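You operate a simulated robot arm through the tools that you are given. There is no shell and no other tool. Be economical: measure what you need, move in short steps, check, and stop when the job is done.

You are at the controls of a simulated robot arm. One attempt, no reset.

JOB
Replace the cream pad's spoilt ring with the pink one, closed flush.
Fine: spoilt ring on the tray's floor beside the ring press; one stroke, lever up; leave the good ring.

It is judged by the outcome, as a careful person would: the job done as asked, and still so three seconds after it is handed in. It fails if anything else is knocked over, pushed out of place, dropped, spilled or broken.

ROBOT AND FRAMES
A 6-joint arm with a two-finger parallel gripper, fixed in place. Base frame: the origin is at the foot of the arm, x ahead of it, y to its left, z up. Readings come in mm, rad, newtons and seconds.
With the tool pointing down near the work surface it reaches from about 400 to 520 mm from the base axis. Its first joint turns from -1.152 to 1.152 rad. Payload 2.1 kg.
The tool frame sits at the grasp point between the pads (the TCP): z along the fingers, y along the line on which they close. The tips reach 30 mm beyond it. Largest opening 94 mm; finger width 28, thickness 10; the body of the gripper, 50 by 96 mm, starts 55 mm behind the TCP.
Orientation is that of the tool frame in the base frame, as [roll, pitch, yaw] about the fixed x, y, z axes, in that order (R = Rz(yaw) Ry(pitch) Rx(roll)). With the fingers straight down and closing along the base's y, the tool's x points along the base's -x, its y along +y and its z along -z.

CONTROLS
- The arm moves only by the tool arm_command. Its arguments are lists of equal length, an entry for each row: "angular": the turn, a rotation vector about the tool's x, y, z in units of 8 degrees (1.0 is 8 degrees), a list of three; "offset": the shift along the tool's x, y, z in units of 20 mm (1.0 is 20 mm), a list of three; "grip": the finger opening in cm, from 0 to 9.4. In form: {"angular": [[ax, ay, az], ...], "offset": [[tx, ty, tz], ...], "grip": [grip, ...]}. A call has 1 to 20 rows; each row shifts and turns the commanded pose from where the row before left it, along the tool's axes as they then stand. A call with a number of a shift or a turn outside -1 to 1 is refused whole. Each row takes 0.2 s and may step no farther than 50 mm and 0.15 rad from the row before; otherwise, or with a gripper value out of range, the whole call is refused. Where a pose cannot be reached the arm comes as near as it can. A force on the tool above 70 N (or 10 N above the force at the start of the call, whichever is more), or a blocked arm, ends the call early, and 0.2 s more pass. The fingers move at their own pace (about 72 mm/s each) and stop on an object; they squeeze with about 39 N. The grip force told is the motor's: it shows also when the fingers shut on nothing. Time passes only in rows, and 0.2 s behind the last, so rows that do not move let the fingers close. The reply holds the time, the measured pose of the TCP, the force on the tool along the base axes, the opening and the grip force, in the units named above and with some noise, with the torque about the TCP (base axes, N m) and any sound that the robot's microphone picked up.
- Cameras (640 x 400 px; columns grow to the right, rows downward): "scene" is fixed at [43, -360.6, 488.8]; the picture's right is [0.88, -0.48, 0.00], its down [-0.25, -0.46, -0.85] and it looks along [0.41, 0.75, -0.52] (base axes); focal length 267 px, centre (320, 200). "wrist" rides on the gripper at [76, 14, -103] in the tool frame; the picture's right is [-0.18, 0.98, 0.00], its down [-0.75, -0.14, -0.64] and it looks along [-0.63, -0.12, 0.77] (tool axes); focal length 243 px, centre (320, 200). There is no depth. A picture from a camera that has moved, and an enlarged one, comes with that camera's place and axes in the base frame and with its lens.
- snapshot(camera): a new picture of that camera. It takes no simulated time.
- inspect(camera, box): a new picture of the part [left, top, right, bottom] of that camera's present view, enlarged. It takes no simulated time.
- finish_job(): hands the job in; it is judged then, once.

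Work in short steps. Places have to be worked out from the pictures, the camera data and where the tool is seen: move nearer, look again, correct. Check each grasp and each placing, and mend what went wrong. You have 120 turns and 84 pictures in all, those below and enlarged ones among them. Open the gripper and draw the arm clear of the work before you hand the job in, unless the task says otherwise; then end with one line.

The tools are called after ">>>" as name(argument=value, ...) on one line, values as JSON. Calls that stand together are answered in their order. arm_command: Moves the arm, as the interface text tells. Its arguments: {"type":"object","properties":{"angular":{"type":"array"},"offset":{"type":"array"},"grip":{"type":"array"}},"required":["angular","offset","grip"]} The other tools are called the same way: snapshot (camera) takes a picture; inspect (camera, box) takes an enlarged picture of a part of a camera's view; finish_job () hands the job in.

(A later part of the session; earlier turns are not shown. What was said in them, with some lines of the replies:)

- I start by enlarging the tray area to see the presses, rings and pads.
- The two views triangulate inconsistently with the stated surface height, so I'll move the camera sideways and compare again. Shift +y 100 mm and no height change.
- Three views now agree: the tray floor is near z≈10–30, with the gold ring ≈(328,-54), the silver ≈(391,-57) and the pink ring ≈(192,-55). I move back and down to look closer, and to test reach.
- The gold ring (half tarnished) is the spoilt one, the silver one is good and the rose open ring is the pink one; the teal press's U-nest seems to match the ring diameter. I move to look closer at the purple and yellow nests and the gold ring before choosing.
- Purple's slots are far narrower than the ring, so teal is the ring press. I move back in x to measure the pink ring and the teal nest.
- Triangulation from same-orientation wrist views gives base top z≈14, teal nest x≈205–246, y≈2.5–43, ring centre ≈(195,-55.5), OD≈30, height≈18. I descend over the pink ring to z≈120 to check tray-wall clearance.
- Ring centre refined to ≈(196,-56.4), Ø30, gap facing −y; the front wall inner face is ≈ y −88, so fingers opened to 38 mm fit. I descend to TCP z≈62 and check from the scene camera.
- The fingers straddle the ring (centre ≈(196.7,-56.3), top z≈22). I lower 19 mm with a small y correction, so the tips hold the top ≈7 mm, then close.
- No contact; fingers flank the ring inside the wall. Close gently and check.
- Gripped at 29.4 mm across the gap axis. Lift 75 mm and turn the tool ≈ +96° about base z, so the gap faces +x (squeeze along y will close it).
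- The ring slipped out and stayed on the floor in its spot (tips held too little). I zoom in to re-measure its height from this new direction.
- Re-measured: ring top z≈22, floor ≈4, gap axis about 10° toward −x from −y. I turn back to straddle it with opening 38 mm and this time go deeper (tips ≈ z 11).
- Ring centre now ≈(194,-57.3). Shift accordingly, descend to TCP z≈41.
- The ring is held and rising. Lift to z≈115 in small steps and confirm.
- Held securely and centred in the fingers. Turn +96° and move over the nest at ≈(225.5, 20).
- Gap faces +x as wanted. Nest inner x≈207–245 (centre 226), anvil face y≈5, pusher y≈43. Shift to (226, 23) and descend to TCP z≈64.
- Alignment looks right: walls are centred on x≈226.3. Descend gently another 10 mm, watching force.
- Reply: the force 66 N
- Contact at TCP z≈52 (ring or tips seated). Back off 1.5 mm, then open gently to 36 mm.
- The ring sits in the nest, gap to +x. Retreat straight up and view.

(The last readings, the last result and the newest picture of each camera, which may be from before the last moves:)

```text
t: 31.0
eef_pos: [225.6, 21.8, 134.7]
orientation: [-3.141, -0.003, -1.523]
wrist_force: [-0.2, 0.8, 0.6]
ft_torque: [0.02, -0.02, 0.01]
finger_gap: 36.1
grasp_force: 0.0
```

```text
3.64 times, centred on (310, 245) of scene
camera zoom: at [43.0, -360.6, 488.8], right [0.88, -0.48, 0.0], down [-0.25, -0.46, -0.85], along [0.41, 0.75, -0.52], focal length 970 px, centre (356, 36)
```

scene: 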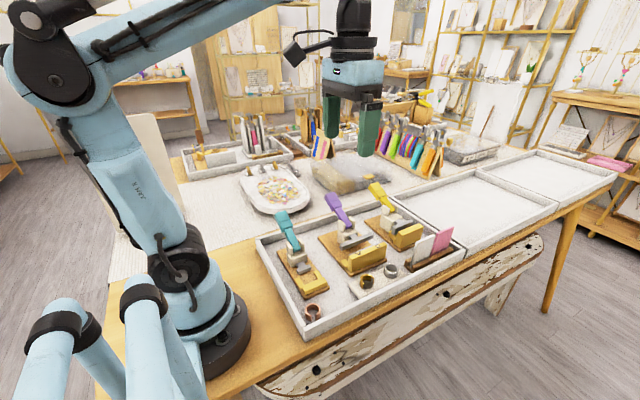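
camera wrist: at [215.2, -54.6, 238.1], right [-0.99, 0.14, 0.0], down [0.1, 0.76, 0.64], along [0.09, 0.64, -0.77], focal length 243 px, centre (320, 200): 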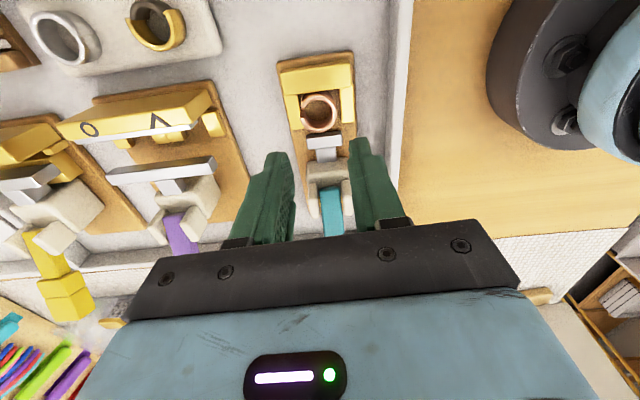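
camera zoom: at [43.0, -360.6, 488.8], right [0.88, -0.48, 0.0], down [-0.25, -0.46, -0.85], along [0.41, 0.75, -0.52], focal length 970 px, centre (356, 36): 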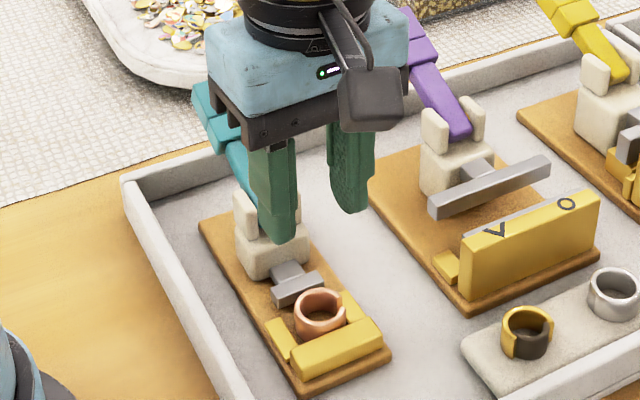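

Pink ring seated in the nest. Next measure the lever: rise and move toward +y, above the lever height.

>>> arm_command(angular=[[0, 0, 0], [0, 0, 0], [0, 0, 0], [0, 0, 0], [0, 0, 0], [0, 0, 0]], offset=[[0, 0, -1], [0, 0, -1], [0, 0, -1], [-1, 0, -1], [-1, 0, 0], [0, 0, 0]], grip=[2, 1, 0, 0, 0, 0])

>>> snapshot(camera="wrist")

>>> inspect(camera="scene", box=[250, 190, 350, 300])

```text
t: 32.4
eef_pos: [223.1, 60.6, 212.3]
orientation: [-3.14, -0.002, -1.52]
wrist_force: [0.6, -0.8, 0.3]
ft_torque: [0.01, 0.0, 0.02]
finger_gap: 0.0
grasp_force: 32.8
```

```text
41 pictures are left
camera wrist: at [213.8, -15.6, 317.3], right [-0.99, 0.14, 0.0], down [0.1, 0.76, 0.64], along [0.09, 0.64, -0.77], focal length 243 px, centre (320, 200)
```

wrist: 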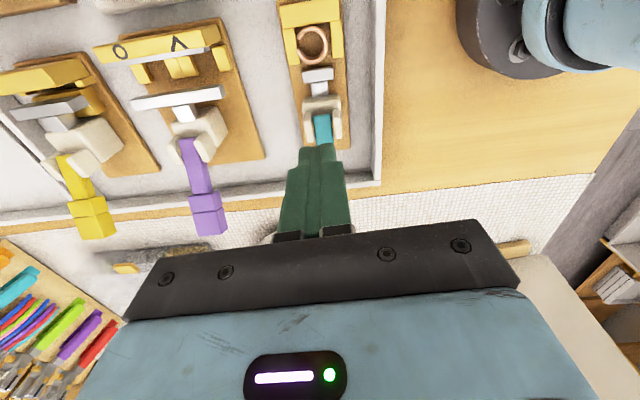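

```text
3.64 times, centred on (300, 245) of scene
camera zoom: at [43.0, -360.6, 488.8], right [0.88, -0.48, 0.0], down [-0.25, -0.46, -0.85], along [0.41, 0.75, -0.52], focal length 970 px, centre (393, 36)
```

zoom: 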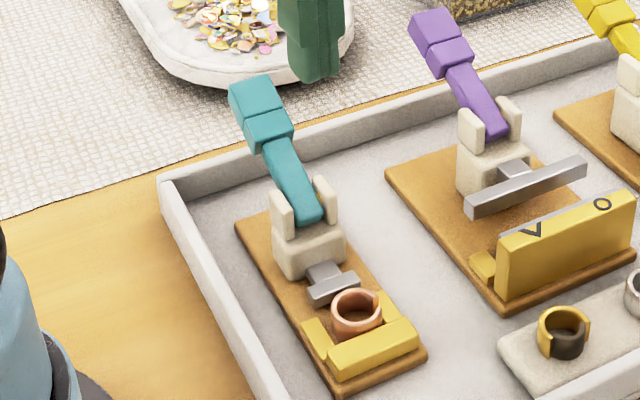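

Lever tip ≈(226,188,97), pivot ≈(226,90,47): currently ~28° up, so the stroke is downward. I go above the handle end (y≈175) with closed fingers.

>>> arm_command(angular=[[0, 0, 0], [0, 0, 0], [0, 0, 0], [0, 0, 0], [0, 0, 0], [0, 0, 0], [0, 0, 0], [0, 0, 0], [0, 0, 0]], offset=[[-1, -0.15, 0], [-1, 0, 0], [-1, 0, 0], [-1, 0, 0], [-1, 0, 0], [-0.7, -0.3, 0], [0, 0, 1], [0, 0, 1], [0, 0, 0]], grip=[0, 0, 0, 0, 0, 0, 0, 0, 0])

>>> snapshot(camera="wrist")

>>> inspect(camera="scene", box=[250, 170, 350, 280])

```text
t: 34.4
eef_pos: [225.0, 177.1, 174.7]
orientation: [-3.14, 0.0, -1.523]
wrist_force: [-0.4, -0.3, -1.0]
ft_torque: [-0.01, -0.02, -0.01]
finger_gap: 0.1
grasp_force: 32.9
```

```text
39 pictures are left
camera wrist: at [216.0, 99.2, 277.9], right [-0.99, 0.14, 0.0], down [0.1, 0.76, 0.64], along [0.09, 0.64, -0.77], focal length 243 px, centre (320, 200)
```

wrist: 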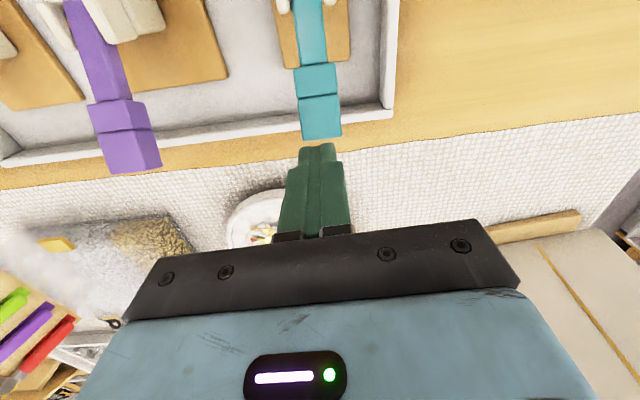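

```text
3.64 times, centred on (300, 225) of scene
camera zoom: at [43.0, -360.6, 488.8], right [0.88, -0.48, 0.0], down [-0.25, -0.46, -0.85], along [0.41, 0.75, -0.52], focal length 970 px, centre (393, 109)
```

zoom: 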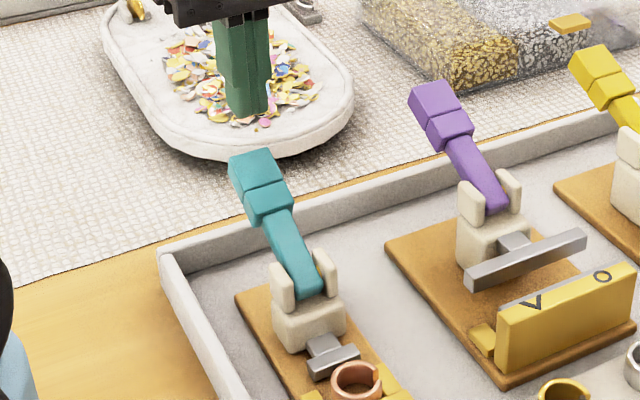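

The closed fingers are over the handle (end at ≈(227,187,94)). Move to y≈172 and lower in small rows until contact.

>>> arm_command(angular=[[0, 0, 0], [0, 0, 0], [0, 0, 0], [0, 0, 0], [0, 0, 0], [0, 0, 0]], offset=[[0.25, -0.1, 0.8], [0, 0, 0.8], [0, 0, 0.3], [0, 0, 0.3], [0, 0, 0.3], [0, 0, 0]], grip=[0, 0, 0, 0, 0, 0])

>>> inspect(camera="scene", box=[250, 190, 350, 300])

```text
t: 35.8
eef_pos: [230.7, 170.6, 125.7]
orientation: [-3.139, -0.002, -1.523]
wrist_force: [-0.1, -0.7, 1.1]
ft_torque: [0.02, 0.05, 0.0]
finger_gap: 0.0
grasp_force: 32.9
```

```text
3.64 times, centred on (300, 245) of scene
camera zoom: at [43.0, -360.6, 488.8], right [0.88, -0.48, 0.0], down [-0.25, -0.46, -0.85], along [0.41, 0.75, -0.52], focal length 970 px, centre (393, 36)
```

zoom: 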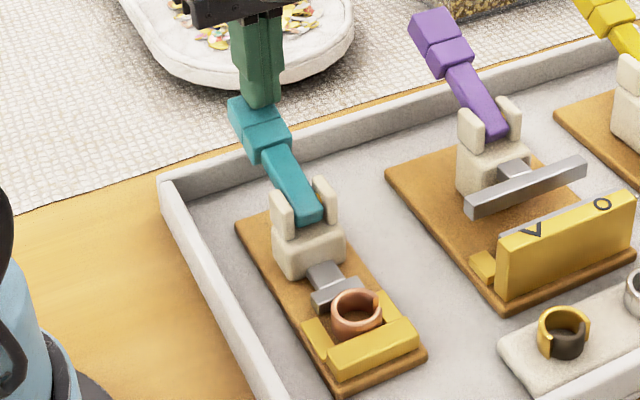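

Contact; lever already moved a little and the pusher advances toward the ring, so downward is right. Continue the stroke down in the same motion.

>>> arm_command(angular=[[0, 0, 0], [0, 0, 0], [0, 0, 0], [0, 0, 0], [0, 0, 0]], offset=[[0, 0.1, 0.3], [0, 0, 0.3], [0, 0, 0.3], [0, 0, 0.3], [0, 0, 0]], grip=[0, 0, 0, 0, 0])

>>> inspect(camera="scene", box=[250, 190, 350, 300])

```text
t: 36.8
eef_pos: [229.4, 172.3, 105.2]
orientation: [3.138, 0.002, -1.522]
wrist_force: [-6.9, -9.8, 66.6]
ft_torque: [0.62, 0.23, 0.07]
finger_gap: 0.1
grasp_force: 32.9
stopped in row 4: the force on the tool passed its limit (the readings are from after the stop); the commanded pose is now the measured one
```

```text
3.64 times, centred on (300, 245) of scene
camera zoom: at [42.8, -360.8, 488.7], right [0.88, -0.48, 0.0], down [-0.25, -0.46, -0.85], along [0.41, 0.75, -0.52], focal length 970 px, centre (393, 36)
```

zoom: 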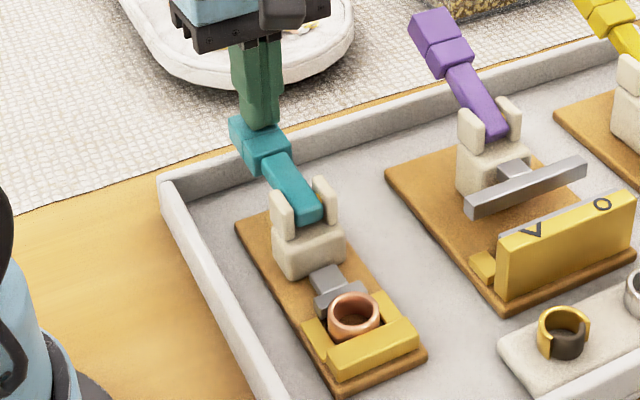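

Force reached 67 N: the ring is now against the anvil. Zoom in on the ring gap while still holding.

>>> inspect(camera="scene", box=[290, 255, 340, 297])

```text
9.52 times, centred on (315, 276) of scene
camera zoom: at [42.8, -360.8, 488.7], right [0.88, -0.48, 0.0], down [-0.25, -0.46, -0.85], along [0.41, 0.75, -0.52], focal length 2541 px, centre (368, -524)
```

zoom: 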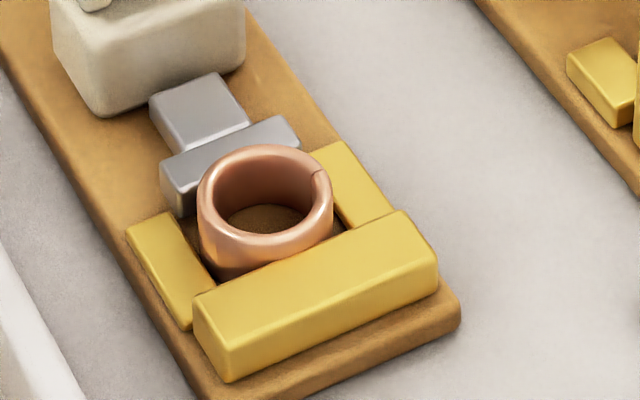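

>>> inspect(camera="scene", box=[303, 267, 319, 279])

```text
16.00 times, centred on (311, 273) of scene
camera zoom: at [42.8, -360.8, 488.7], right [0.88, -0.48, 0.0], down [-0.25, -0.46, -0.85], along [0.41, 0.75, -0.52], focal length 4268 px, centre (464, -968)
```

zoom: 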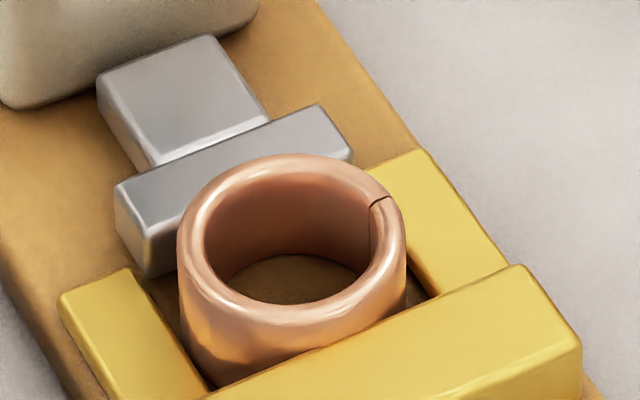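

The seam has closed cleanly and the force spike shows the stop. Release upward and see whether the lever follows.

>>> arm_command(angular=[[0, 0, 0], [0, 0, 0], [0, 0, 0], [0, 0, 0], [0, 0, 0], [0, 0, 0]], offset=[[0, 0, -0.3], [0, 0, -0.5], [0, 0, -0.8], [0, 0, -0.8], [0, 0, -0.8], [0, 0, 0]], grip=[0, 0, 0, 0, 0, 0])

>>> inspect(camera="scene", box=[250, 190, 350, 300])

```text
t: 38.1
eef_pos: [228.7, 173.3, 168.5]
orientation: [-3.141, 0.003, -1.523]
wrist_force: [-1.0, -0.2, -0.4]
ft_torque: [0.01, -0.01, -0.03]
finger_gap: 0.0
grasp_force: 32.7
```

```text
3.64 times, centred on (300, 245) of scene
camera zoom: at [43.0, -360.6, 488.8], right [0.88, -0.48, 0.0], down [-0.25, -0.46, -0.85], along [0.41, 0.75, -0.52], focal length 970 px, centre (393, 36)
```

zoom: 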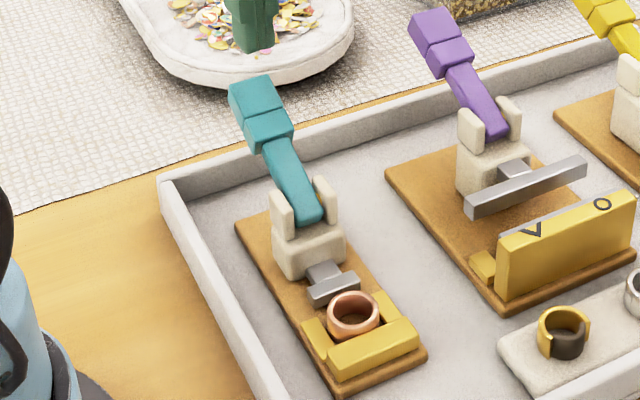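

The lever sprang back up. Now go to the gold (spoilt) ring on the cream pad, rising first, then over to ≈(329,-55).

>>> arm_command(angular=[[0, 0, 0], [0, 0, 0], [0, 0, 0], [0, 0, 0], [0, 0, 0], [0, 0, 0], [0, 0, 0], [0, 0, 0], [0, 0, 0], [0, 0, 0], [0, 0, 0], [0, 0, 0], [0, 0, 0], [0, 0, 0], [0, 0, 0]], offset=[[0, 0, -1], [0, 0, -1], [0.95, -0.37, 0], [0.95, -0.37, 0], [0.95, -0.37, 0], [0.95, -0.37, 0], [0.95, -0.37, 0], [0.95, -0.37, 0], [0.95, -0.37, 0], [0.95, -0.37, 0], [0.95, -0.37, 0], [0.95, -0.37, 0], [0.95, -0.37, 1], [0.95, -0.37, 1], [0, 0, 0]], grip=[0, 0, 3.8, 3.8, 3.8, 3.8, 3.8, 3.8, 3.8, 3.8, 3.8, 3.8, 3.8, 3.8, 3.8])

>>> snapshot(camera="wrist")

>>> inspect(camera="scene", box=[303, 260, 323, 280])

```text
t: 41.4
eef_pos: [329.2, -52.4, 166.8]
orientation: [3.141, 0.003, -1.522]
wrist_force: [0.3, 0.8, -0.7]
ft_torque: [0.02, 0.0, -0.02]
finger_gap: 37.6
grasp_force: 0.0
```

```text
32 pictures are left
camera wrist: at [319.6, -127.8, 270.5], right [-0.99, 0.14, 0.0], down [0.1, 0.76, 0.64], along [0.09, 0.64, -0.77], focal length 243 px, centre (320, 200)
```

wrist: 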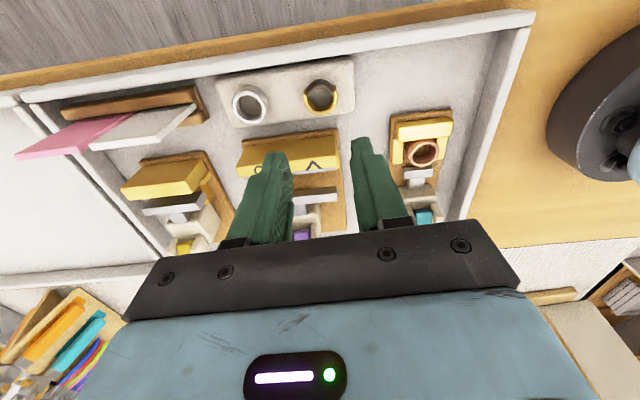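

```text
16.00 times, centred on (313, 270) of scene
camera zoom: at [43.0, -360.6, 488.8], right [0.88, -0.48, 0.0], down [-0.25, -0.46, -0.85], along [0.41, 0.75, -0.52], focal length 4268 px, centre (432, -920)
```

zoom: 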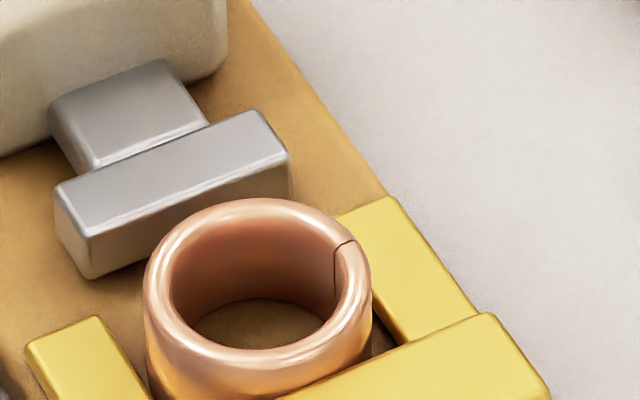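

Pink ring is closed flush. Now zoom on the gold ring.

>>> inspect(camera="wrist", box=[220, 50, 380, 150])

```text
4.00 times, centred on (300, 100) of wrist
camera zoom: at [319.6, -127.8, 270.5], right [-0.99, 0.14, 0.0], down [0.1, 0.76, 0.64], along [0.09, 0.64, -0.77], focal length 970 px, centre (400, 600)
```

zoom: 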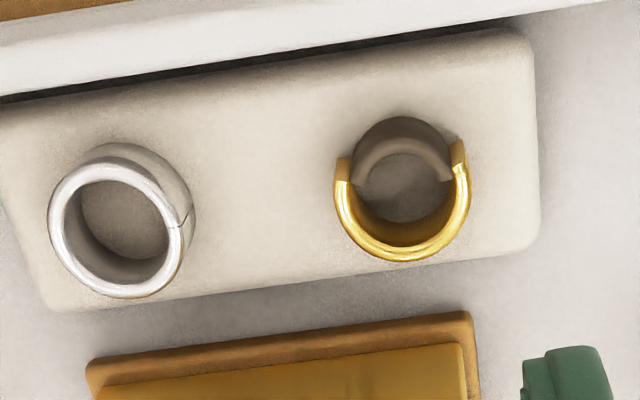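

Gold ring centre ≈(330,-53.5), width 33 in x, top z≈29. Descend to TCP z≈72 with 41 mm opening and check.

>>> arm_command(angular=[[0, 0, 0], [0, 0, 0], [0, 0, 0], [0, 0, 0], [0, 0, 0], [0, 0, 0]], offset=[[0, -0.04, 1], [0, 0, 1], [0, 0, 1], [0, 0, 1], [0, 0, 0.75], [0, 0, 0]], grip=[4.1, 4.1, 4.1, 4.1, 4.1, 4.1])

>>> inspect(camera="wrist", box=[240, 70, 400, 200])

>>> inspect(camera="scene", box=[330, 240, 410, 310])

```text
t: 42.8
eef_pos: [328.2, -51.9, 73.3]
orientation: [-3.142, 0.002, -1.521]
wrist_force: [-0.7, 0.4, -0.7]
ft_torque: [-0.02, 0.02, -0.02]
finger_gap: 41.3
grasp_force: 0.0
```

```text
3.08 times, centred on (320, 135) of wrist
camera zoom: at [318.4, -128.4, 176.9], right [-0.99, 0.14, 0.0], down [0.1, 0.76, 0.64], along [0.09, 0.64, -0.77], focal length 746 px, centre (320, 400)
```

zoom: 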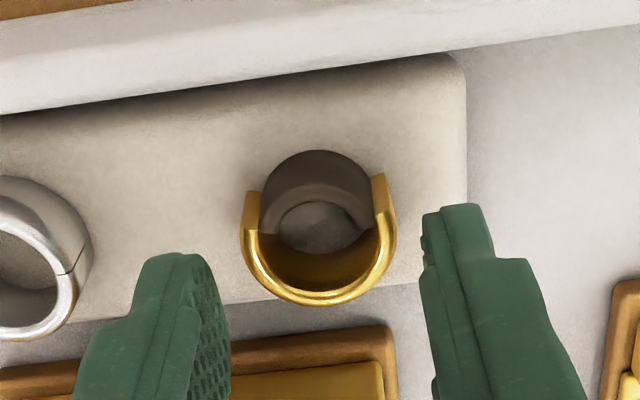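

```text
5.71 times, centred on (370, 275) of scene
camera zoom: at [43.0, -360.6, 488.8], right [0.88, -0.48, 0.0], down [-0.25, -0.46, -0.85], along [0.41, 0.75, -0.52], focal length 1524 px, centre (34, -229)
```

zoom: 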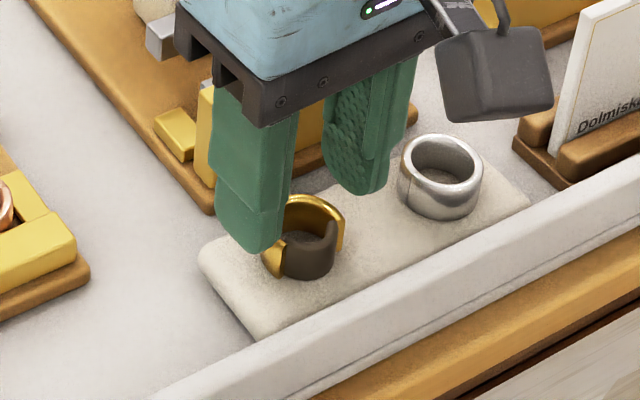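

>>> arm_command(angular=[[0, 0, 0], [0, 0, 0], [0, 0, 0], [0, 0, 0]], offset=[[-0.05, -0.09, 0.5], [0, 0, 0.5], [0, 0, 0.25], [0, 0, 0]], grip=[4.1, 4.1, 4.1, 4.1])

>>> inspect(camera="wrist", box=[240, 90, 400, 220])

>>> inspect(camera="scene", box=[340, 250, 400, 300])

```text
t: 43.5
eef_pos: [332.7, -50.8, 51.7]
orientation: [3.139, 0.003, -1.521]
wrist_force: [-1.4, 1.4, 19.9]
ft_torque: [-0.24, -0.44, -0.05]
finger_gap: 40.1
grasp_force: 0.1
stopped in row 3: the force on the tool passed its limit (the readings are from after the stop); the commanded pose is now the measured one
```

```text
3.08 times, centred on (320, 155) of wrist
camera zoom: at [321.7, -127.1, 155.6], right [-0.99, 0.14, 0.0], down [0.11, 0.76, 0.64], along [0.08, 0.64, -0.77], focal length 746 px, centre (320, 338)
```

zoom: 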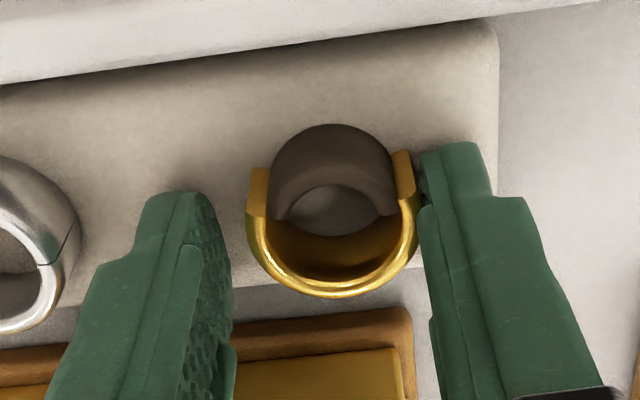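

```text
8.00 times, centred on (370, 275) of scene
camera zoom: at [42.9, -360.6, 488.8], right [0.88, -0.48, 0.0], down [-0.25, -0.46, -0.85], along [0.41, 0.75, -0.52], focal length 2134 px, centre (-80, -400)
```

zoom: 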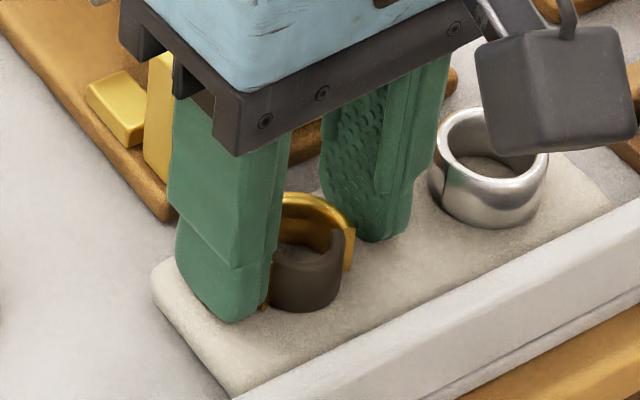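

The +x finger touched the pad: pad top is z≈21, ring top ≈39, centre ≈(328.3,-56). Raise 5 mm, recentre to (328.5,-54).

>>> arm_command(angular=[[0, 0, 0], [0, 0, 0], [0, 0, 0]], offset=[[0, 0, -0.25], [0.15, 0.2, 0], [0, 0, 0]], grip=[4.1, 4.1, 4.1])

>>> inspect(camera="wrist", box=[240, 90, 400, 220])

```text
t: 44.3
eef_pos: [327.3, -53.7, 56.8]
orientation: [3.138, 0.003, -1.521]
wrist_force: [-0.1, -0.3, 0.0]
ft_torque: [0.03, -0.01, 0.01]
finger_gap: 41.3
grasp_force: 0.2
```

```text
3.08 times, centred on (320, 155) of wrist
camera zoom: at [317.6, -130.6, 160.6], right [-0.99, 0.14, 0.0], down [0.11, 0.76, 0.64], along [0.08, 0.64, -0.77], focal length 746 px, centre (320, 338)
```

zoom: 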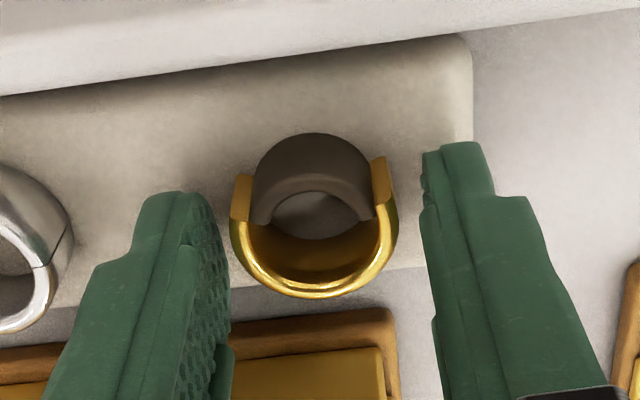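

>>> arm_command(angular=[[0, 0, 0], [0, 0, 0], [0, 0, 0], [0, 0, 0], [0, 0, 0], [0, 0, 0]], offset=[[0, -0.1, 0], [0, 0, 0], [0, 0, 0], [0, 0, 0], [0, 0, -0.2], [0, 0, -0.3]], grip=[4.1, 3.5, 3.0, 2.8, 2.8, 2.8])

>>> inspect(camera="wrist", box=[240, 90, 400, 220])

```text
t: 45.7
eef_pos: [329.3, -53.4, 66.3]
orientation: [3.14, 0.001, -1.521]
wrist_force: [0.1, 0.8, -0.9]
ft_torque: [0.0, 0.0, -0.03]
finger_gap: 29.9
grasp_force: 39.7
```

```text
3.08 times, centred on (320, 155) of wrist
camera zoom: at [319.4, -129.8, 169.5], right [-0.99, 0.14, 0.0], down [0.11, 0.76, 0.64], along [0.08, 0.64, -0.77], focal length 746 px, centre (320, 338)
```

zoom: 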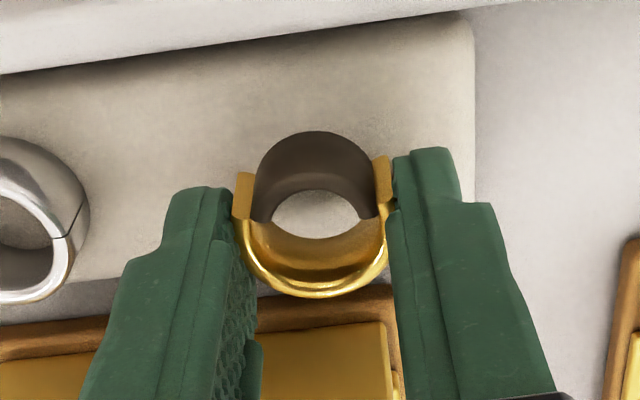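

Spoilt ring gripped. Lift and carry to the floor directly beside the teal press's front (≈(228,-49)), then descend toward it.

>>> arm_command(angular=[[0, 0, 0], [0, 0, 0], [0, 0, 0], [0, 0, 0], [0, 0, 0], [0, 0, 0], [0, 0, 0], [0, 0, 0], [0, 0, 0], [0, 0, 0], [0, 0, 0]], offset=[[0, 0, -0.5], [0, 0, -0.8], [0, 0, -0.8], [-0.1, 0.8, 0], [-0.1, 0.9, 0], [-0.1, 0.9, 0], [-0.1, 0.9, 0], [-0.1, 0.9, 0], [0, 0.65, 0.8], [0, 0, 0.8], [0, 0, 0]], grip=[2.8, 2.8, 2.8, 2.8, 2.8, 2.8, 2.8, 2.8, 2.8, 2.8, 2.8])

>>> snapshot(camera="wrist")

```text
t: 48.1
eef_pos: [228.3, -48.3, 76.1]
orientation: [3.139, 0.0, -1.521]
wrist_force: [0.5, -0.5, -0.4]
ft_torque: [0.02, 0.02, 0.04]
finger_gap: 29.9
grasp_force: 38.9
```

```text
23 pictures are left
camera wrist: at [219.2, -125.4, 179.8], right [-0.99, 0.14, 0.0], down [0.11, 0.76, 0.64], along [0.08, 0.64, -0.77], focal length 243 px, centre (320, 200)
```

wrist: 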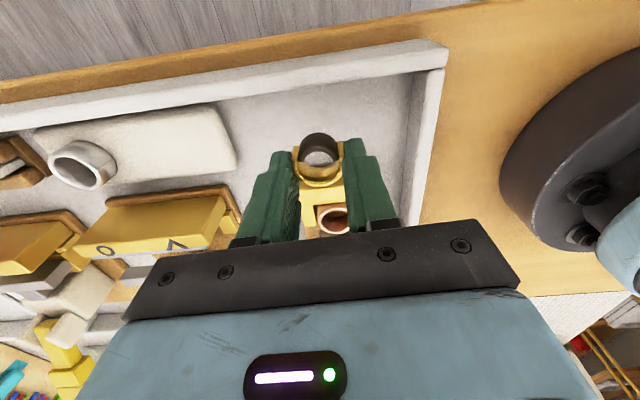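

>>> arm_command(angular=[[0, 0, 0], [0, 0, 0], [0, 0, 0], [0, 0, 0]], offset=[[0, 0, 0.7], [0, 0, 0.6], [0, 0, 0.3], [0, 0, 0]], grip=[2.8, 2.8, 2.8, 2.8])

>>> inspect(camera="scene", box=[290, 255, 350, 310])

```text
t: 49.1
eef_pos: [227.8, -48.0, 45.4]
orientation: [3.139, 0.002, -1.523]
wrist_force: [0.3, 0.0, -0.4]
ft_torque: [-0.02, -0.05, -0.01]
finger_gap: 30.0
grasp_force: 39.1
```

```text
7.27 times, centred on (320, 282) of scene
camera zoom: at [43.0, -360.6, 488.8], right [0.88, -0.48, 0.0], down [-0.25, -0.46, -0.85], along [0.41, 0.75, -0.52], focal length 1940 px, centre (320, -400)
```

zoom: 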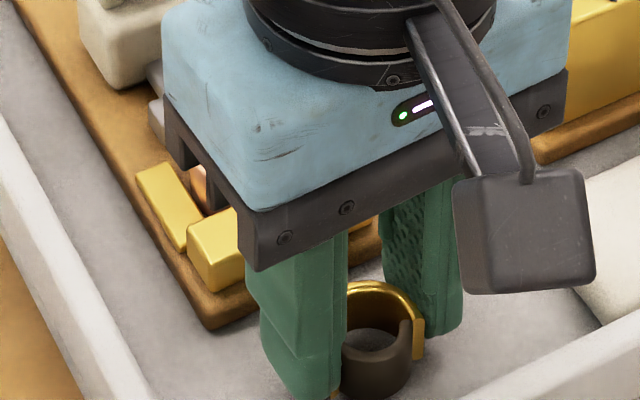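

>>> arm_command(angular=[[0, 0, 0], [0, 0, 0], [0, 0, 0]], offset=[[0, 0, 0.1], [0, 0, 0.1], [0, 0, 0]], grip=[2.8, 2.8, 2.8])

```text
t: 49.9
eef_pos: [229.1, -49.0, 42.1]
orientation: [3.137, 0.002, -1.522]
wrist_force: [0.1, -0.3, 10.4]
ft_torque: [0.0, -0.1, -0.06]
finger_gap: 29.9
grasp_force: 38.8
```

Light contact (10 N): the ring is on the floor. Open and lift away.

>>> arm_command(angular=[[0, 0, 0], [0, 0, 0], [0, 0, 0], [0, 0, 0], [0, 0, 0], [0, 0, 0], [0, 0, 0], [0, 0, 0], [0, 0, 0]], offset=[[0, 0, 0], [0, 0, 0], [0, 0, 0], [0, 0, -0.4], [0, 0, -0.8], [0, 0, -1], [0, 0, -1], [0, 0, -1], [0, 0, 0]], grip=[3.2, 3.7, 4.1, 4.1, 4.1, 4.1, 4.1, 4.1, 4.1])

>>> snapshot(camera="wrist")

```text
t: 51.9
eef_pos: [229.5, -50.0, 124.9]
orientation: [3.137, 0.002, -1.522]
wrist_force: [-0.3, -0.6, 0.5]
ft_torque: [-0.02, -0.02, -0.01]
finger_gap: 41.3
grasp_force: 0.0
```

```text
21 pictures are left
camera wrist: at [219.2, -125.9, 229.0], right [-0.99, 0.14, 0.0], down [0.11, 0.76, 0.64], along [0.08, 0.64, -0.77], focal length 243 px, centre (320, 200)
```

wrist: 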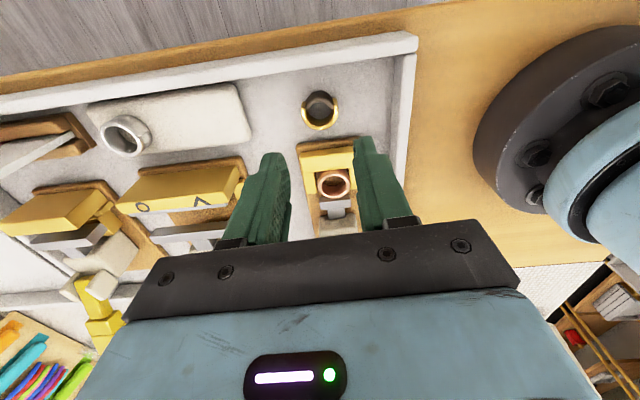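

Spoilt ring stands on the floor beside the press. Now go back above the nest for the pink ring.

>>> arm_command(angular=[[0, 0, 0], [0, 0, 0], [0, 0, 0], [0, 0, 0], [0, 0, 0], [0, 0, 0], [0, 0, 0]], offset=[[-0.9, 0, 0], [-0.9, 0, 0], [-0.9, 0, 0], [-0.9, 0, 0], [0, 0, 1], [0, 0, 1], [0, 0, 0]], grip=[3.8, 3.8, 3.8, 3.8, 3.8, 3.8, 3.8])

>>> inspect(camera="wrist", box=[240, 70, 400, 200])

```text
t: 53.5
eef_pos: [223.2, 22.6, 85.7]
orientation: [3.137, 0.001, -1.522]
wrist_force: [0.7, -0.6, -1.2]
ft_torque: [-0.04, 0.05, -0.01]
finger_gap: 38.1
grasp_force: 0.0
```

```text
3.08 times, centred on (320, 135) of wrist
camera zoom: at [214.2, -54.0, 189.7], right [-0.99, 0.14, 0.0], down [0.11, 0.76, 0.64], along [0.08, 0.64, -0.77], focal length 746 px, centre (320, 400)
```

zoom: 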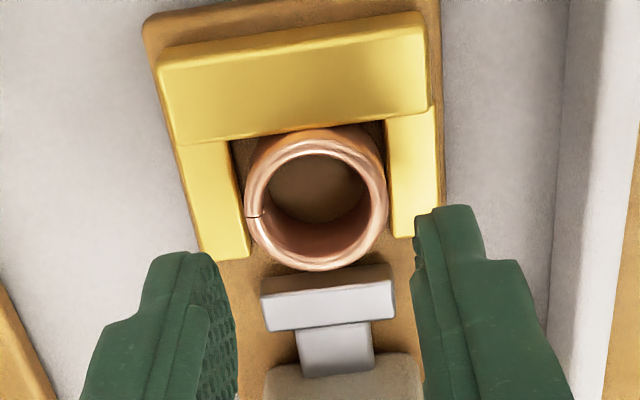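

Ring centre ≈(223.8,19.5). Set y≈21.5 and lower to TCP z≈54.

>>> arm_command(angular=[[0, 0, 0], [0, 0, 0], [0, 0, 0], [0, 0, 0], [0, 0, 0]], offset=[[0.05, -0.03, 0.6], [0, 0, 0.6], [0, 0, 0.2], [0, 0, 0.15], [0, 0, 0]], grip=[3.8, 3.8, 3.8, 3.8, 3.8])

>>> inspect(camera="scene", box=[285, 245, 345, 295])

```text
t: 54.7
eef_pos: [224.0, 21.6, 54.5]
orientation: [3.137, 0.002, -1.522]
wrist_force: [-0.5, 0.9, -0.6]
ft_torque: [0.05, 0.01, 0.01]
finger_gap: 37.9
grasp_force: 0.1
```

```text
8.00 times, centred on (315, 270) of scene
camera zoom: at [43.0, -360.6, 488.8], right [0.88, -0.48, 0.0], down [-0.25, -0.46, -0.85], along [0.41, 0.75, -0.52], focal length 2134 px, centre (360, -360)
```

zoom: 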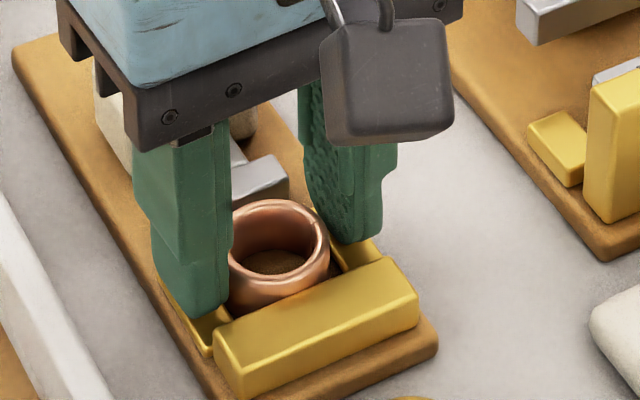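

Good straddle; down 1.5 mm more, close, and lift a little.

>>> arm_command(angular=[[0, 0, 0], [0, 0, 0], [0, 0, 0], [0, 0, 0], [0, 0, 0], [0, 0, 0], [0, 0, 0]], offset=[[0, 0, 0.07], [0, 0, 0], [0, 0, 0], [0, 0, 0], [0, 0, 0], [0, 0, -0.2], [0, 0, -0.3]], grip=[3.8, 3.2, 2.8, 2.6, 2.6, 2.6, 2.6])

>>> inspect(camera="wrist", box=[240, 90, 400, 220])

```text
t: 56.3
eef_pos: [224.5, 21.8, 63.7]
orientation: [3.138, 0.003, -1.522]
wrist_force: [0.6, 0.5, -0.3]
ft_torque: [-0.06, 0.01, -0.01]
finger_gap: 29.7
grasp_force: 39.4
```

```text
3.08 times, centred on (320, 155) of wrist
camera zoom: at [214.9, -54.6, 166.8], right [-0.99, 0.14, 0.0], down [0.11, 0.76, 0.64], along [0.08, 0.64, -0.77], focal length 746 px, centre (320, 338)
```

zoom: 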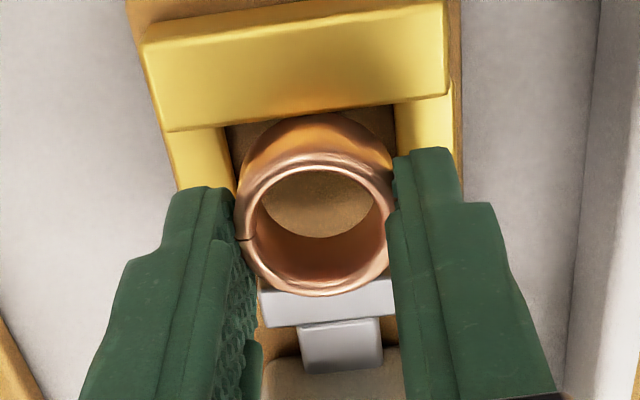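

Held. Lift, go −y first, then +x to above the pad spot (≈(328.5,-54)).

>>> arm_command(angular=[[0, 0, 0], [0, 0, 0], [0, 0, 0], [0, 0, 0], [0, 0, 0], [0, 0, 0], [0, 0, 0], [0, 0, 0], [0, 0, 0], [0, 0, 0], [0, 0, 0], [0, 0, 0], [0, 0, 0], [0, 0, 0]], offset=[[0, 0, -0.5], [0, 0, -0.8], [0, 0, -0.8], [0, 0, -0.5], [0.8, 0, 0], [0.85, 0, 0], [0.8, 0, 0], [0.8, 0, 0], [0.8, -0.81, 0], [0, -0.85, 0], [0, -0.85, 0], [0, -0.85, 0], [0, -0.85, 0], [0, -0.8, 0]], grip=[2.6, 2.6, 2.6, 2.6, 2.6, 2.6, 2.6, 2.6, 2.6, 2.6, 2.6, 2.6, 2.6, 2.6])

>>> snapshot(camera="wrist")

```text
t: 59.3
eef_pos: [327.6, -53.7, 114.0]
orientation: [3.139, 0.001, -1.521]
wrist_force: [0.5, 0.7, 0.1]
ft_torque: [-0.02, -0.02, 0.02]
finger_gap: 29.8
grasp_force: 39.1
```

```text
17 pictures are left
camera wrist: at [318.7, -129.7, 217.4], right [-0.99, 0.14, 0.0], down [0.11, 0.76, 0.64], along [0.08, 0.64, -0.77], focal length 243 px, centre (320, 200)
```

wrist: 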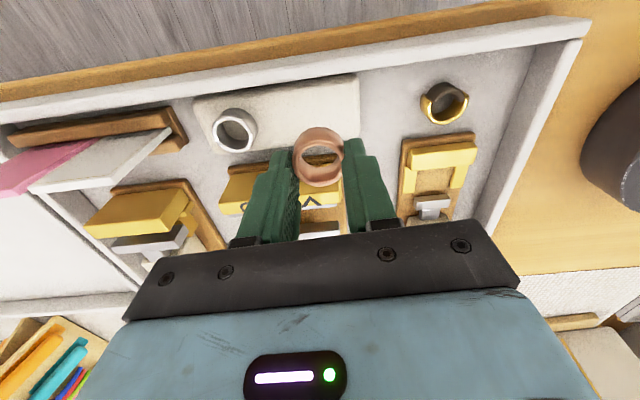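

The pad spot is below. Descend to TCP z≈65, then feel for contact.

>>> arm_command(angular=[[0, 0, 0], [0, 0, 0], [0, 0, 0], [0, 0, 0], [0, 0, 0]], offset=[[0.03, -0.03, 0.8], [0, 0, 0.8], [0, 0, 0.6], [0, 0, 0.25], [0, 0, 0]], grip=[2.6, 2.6, 2.6, 2.6, 2.6])

>>> inspect(camera="scene", box=[340, 250, 400, 300])

>>> inspect(camera="wrist", box=[200, 70, 420, 210])

```text
t: 60.5
eef_pos: [329.1, -54.4, 65.4]
orientation: [3.139, 0.002, -1.523]
wrist_force: [0.7, -0.2, -0.3]
ft_torque: [0.0, 0.07, 0.02]
finger_gap: 29.9
grasp_force: 39.2
```

```text
8.00 times, centred on (370, 275) of scene
camera zoom: at [43.0, -360.6, 488.8], right [0.88, -0.48, 0.0], down [-0.25, -0.46, -0.85], along [0.41, 0.75, -0.52], focal length 2134 px, centre (-80, -400)
```

zoom: 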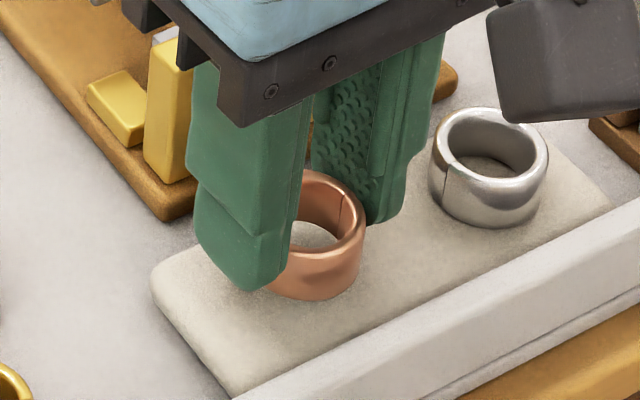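

```text
2.86 times, centred on (310, 140) of wrist
camera zoom: at [319.9, -130.1, 168.6], right [-0.99, 0.14, 0.0], down [0.11, 0.76, 0.64], along [0.08, 0.64, -0.77], focal length 693 px, centre (349, 371)
```

zoom: 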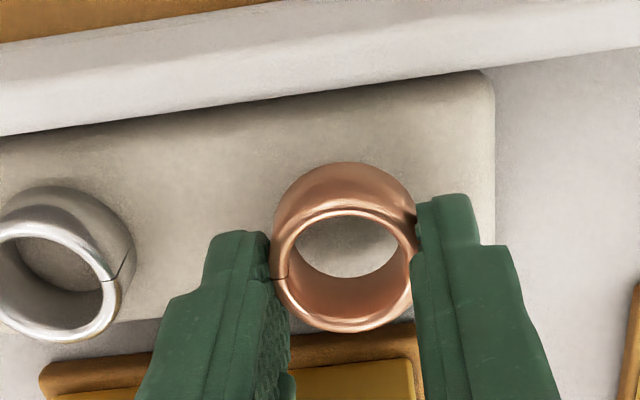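

>>> arm_command(angular=[[0, 0, 0], [0, 0, 0], [0, 0, 0]], offset=[[0.1, 0, 0.1], [0, 0, 0.08], [0, 0, 0]], grip=[2.6, 2.6, 2.6])

```text
t: 61.3
eef_pos: [331.2, -56.4, 62.2]
orientation: [3.138, 0.004, -1.522]
wrist_force: [0.6, 0.0, -0.3]
ft_torque: [-0.01, 0.02, 0.0]
finger_gap: 29.7
grasp_force: 39.2
```

>>> arm_command(angular=[[0, 0, 0], [0, 0, 0], [0, 0, 0]], offset=[[0, 0.05, 0.07], [0, 0, 0.07], [0, 0, 0]], grip=[2.6, 2.6, 2.6])

```text
t: 62.1
eef_pos: [329.3, -56.1, 59.0]
orientation: [3.138, 0.003, -1.523]
wrist_force: [-0.5, 0.2, 0.2]
ft_torque: [0.0, -0.01, 0.02]
finger_gap: 29.9
grasp_force: 39.1
```

No contact yet; continue in ~1.5 mm steps.

>>> arm_command(angular=[[0, 0, 0], [0, 0, 0]], offset=[[0, 0, 0.08], [0, 0, 0]], grip=[2.6, 2.6])

>>> inspect(camera="scene", box=[340, 250, 400, 300])

```text
t: 62.7
eef_pos: [327.9, -55.1, 56.6]
orientation: [3.138, 0.006, -1.522]
wrist_force: [-3.0, 0.7, 15.3]
ft_torque: [-0.06, -0.03, 0.01]
finger_gap: 30.2
grasp_force: 39.1
```

```text
8.00 times, centred on (370, 275) of scene
camera zoom: at [42.9, -360.6, 488.8], right [0.88, -0.48, 0.0], down [-0.25, -0.46, -0.85], along [0.41, 0.75, -0.52], focal length 2134 px, centre (-80, -400)
```

zoom: 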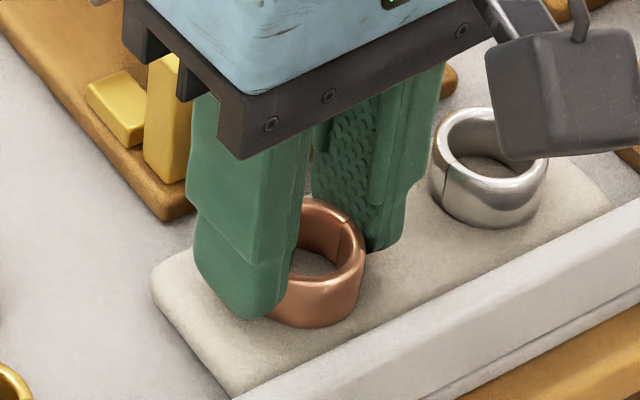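

Gentle contact (15 N): the ring is on the pad. Open and lift straight up.

>>> arm_command(angular=[[0, 0, 0], [0, 0, 0], [0, 0, 0], [0, 0, 0], [0, 0, 0], [0, 0, 0], [0, 0, 0], [0, 0, 0], [0, 0, 0], [0, 0, 0]], offset=[[0, 0, 0], [0, 0, 0], [0, 0, 0], [0, 0, -0.4], [0, 0, -0.8], [0, 0, -1], [0, 0, -1], [0, 0, -1], [0, 0, -1], [0, 0, 0]], grip=[3.2, 3.7, 4.1, 4.1, 4.1, 4.1, 4.1, 4.1, 4.1, 4.1])

>>> snapshot(camera="wrist")

>>> inspect(camera="scene", box=[270, 190, 450, 320])

```text
t: 64.9
eef_pos: [329.4, -56.0, 160.6]
orientation: [3.138, 0.001, -1.522]
wrist_force: [0.1, -0.1, -0.2]
ft_torque: [0.01, 0.03, 0.02]
finger_gap: 41.0
grasp_force: 0.0
```

```text
13 pictures are left
camera wrist: at [319.0, -132.7, 264.1], right [-0.99, 0.14, 0.0], down [0.11, 0.76, 0.64], along [0.08, 0.64, -0.77], focal length 243 px, centre (320, 200)
```

wrist: 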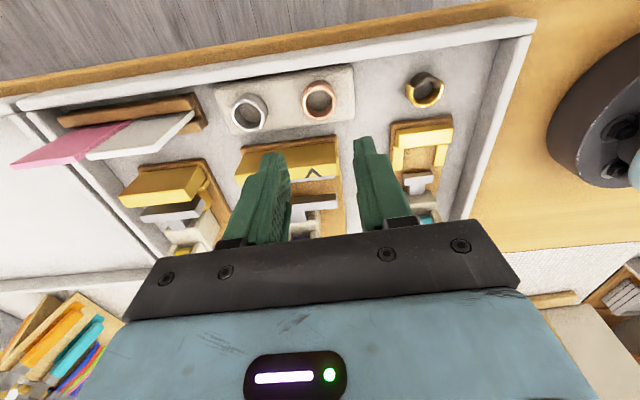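

```text
3.08 times, centred on (360, 255) of scene
camera zoom: at [43.0, -360.6, 488.8], right [0.88, -0.48, 0.0], down [-0.25, -0.46, -0.85], along [0.41, 0.75, -0.52], focal length 821 px, centre (197, 31)
```

zoom: 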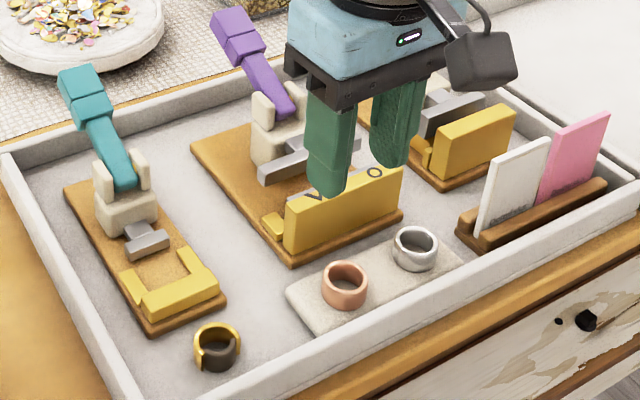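

Everything sits as asked: pink closed on the pad, spoilt ring beside the press, lever up, silver untouched. Raise the arm clear and check the seam once more.

>>> arm_command(angular=[[0, 0, 0], [0, 0, 0], [0, 0, 0], [0, 0, 0], [0, 0, 0], [0, 0, 0], [0, 0, 0], [0, 0, 0], [0, 0, 0]], offset=[[0, 0, -1], [0, 0, -1], [0, 0, -1], [0, 0, -1], [0, 0, -1], [0, 0, -1], [0, 0, -1], [0, 0, 0], [0, 0, 0]], grip=[6, 8, 9.4, 9.4, 9.4, 9.4, 9.4, 9.4, 9.4])

>>> inspect(camera="scene", box=[345, 255, 400, 295])

```text
t: 66.9
eef_pos: [329.8, -58.5, 302.0]
orientation: [3.138, 0.001, -1.522]
wrist_force: [0.3, 0.3, 0.0]
ft_torque: [-0.03, 0.0, 0.01]
finger_gap: 94.0
grasp_force: 0.0
```

```text
10.00 times, centred on (372, 275) of scene
camera zoom: at [43.0, -360.6, 488.8], right [0.88, -0.48, 0.0], down [-0.25, -0.46, -0.85], along [0.41, 0.75, -0.52], focal length 2668 px, centre (-205, -550)
```

zoom: 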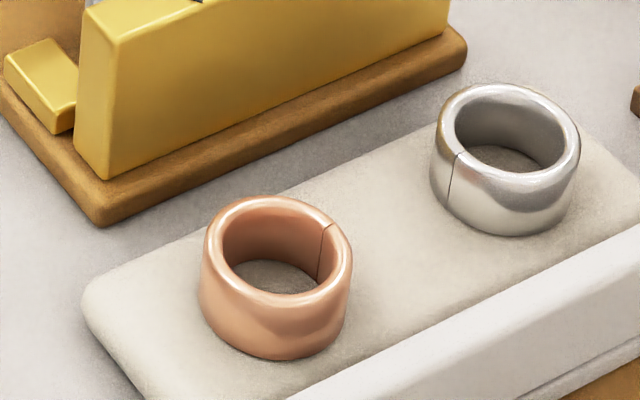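

The seam is flush and the ring stands flat on the pad. Handing in.

>>> finish_job()

```text
The job is handed in.
```

The pink ring, closed flush with one stroke of the teal press, is in the spoilt ring's place on the cream pad; the spoilt ring is on the tray floor beside the press, the lever is up and the good ring is untouched.
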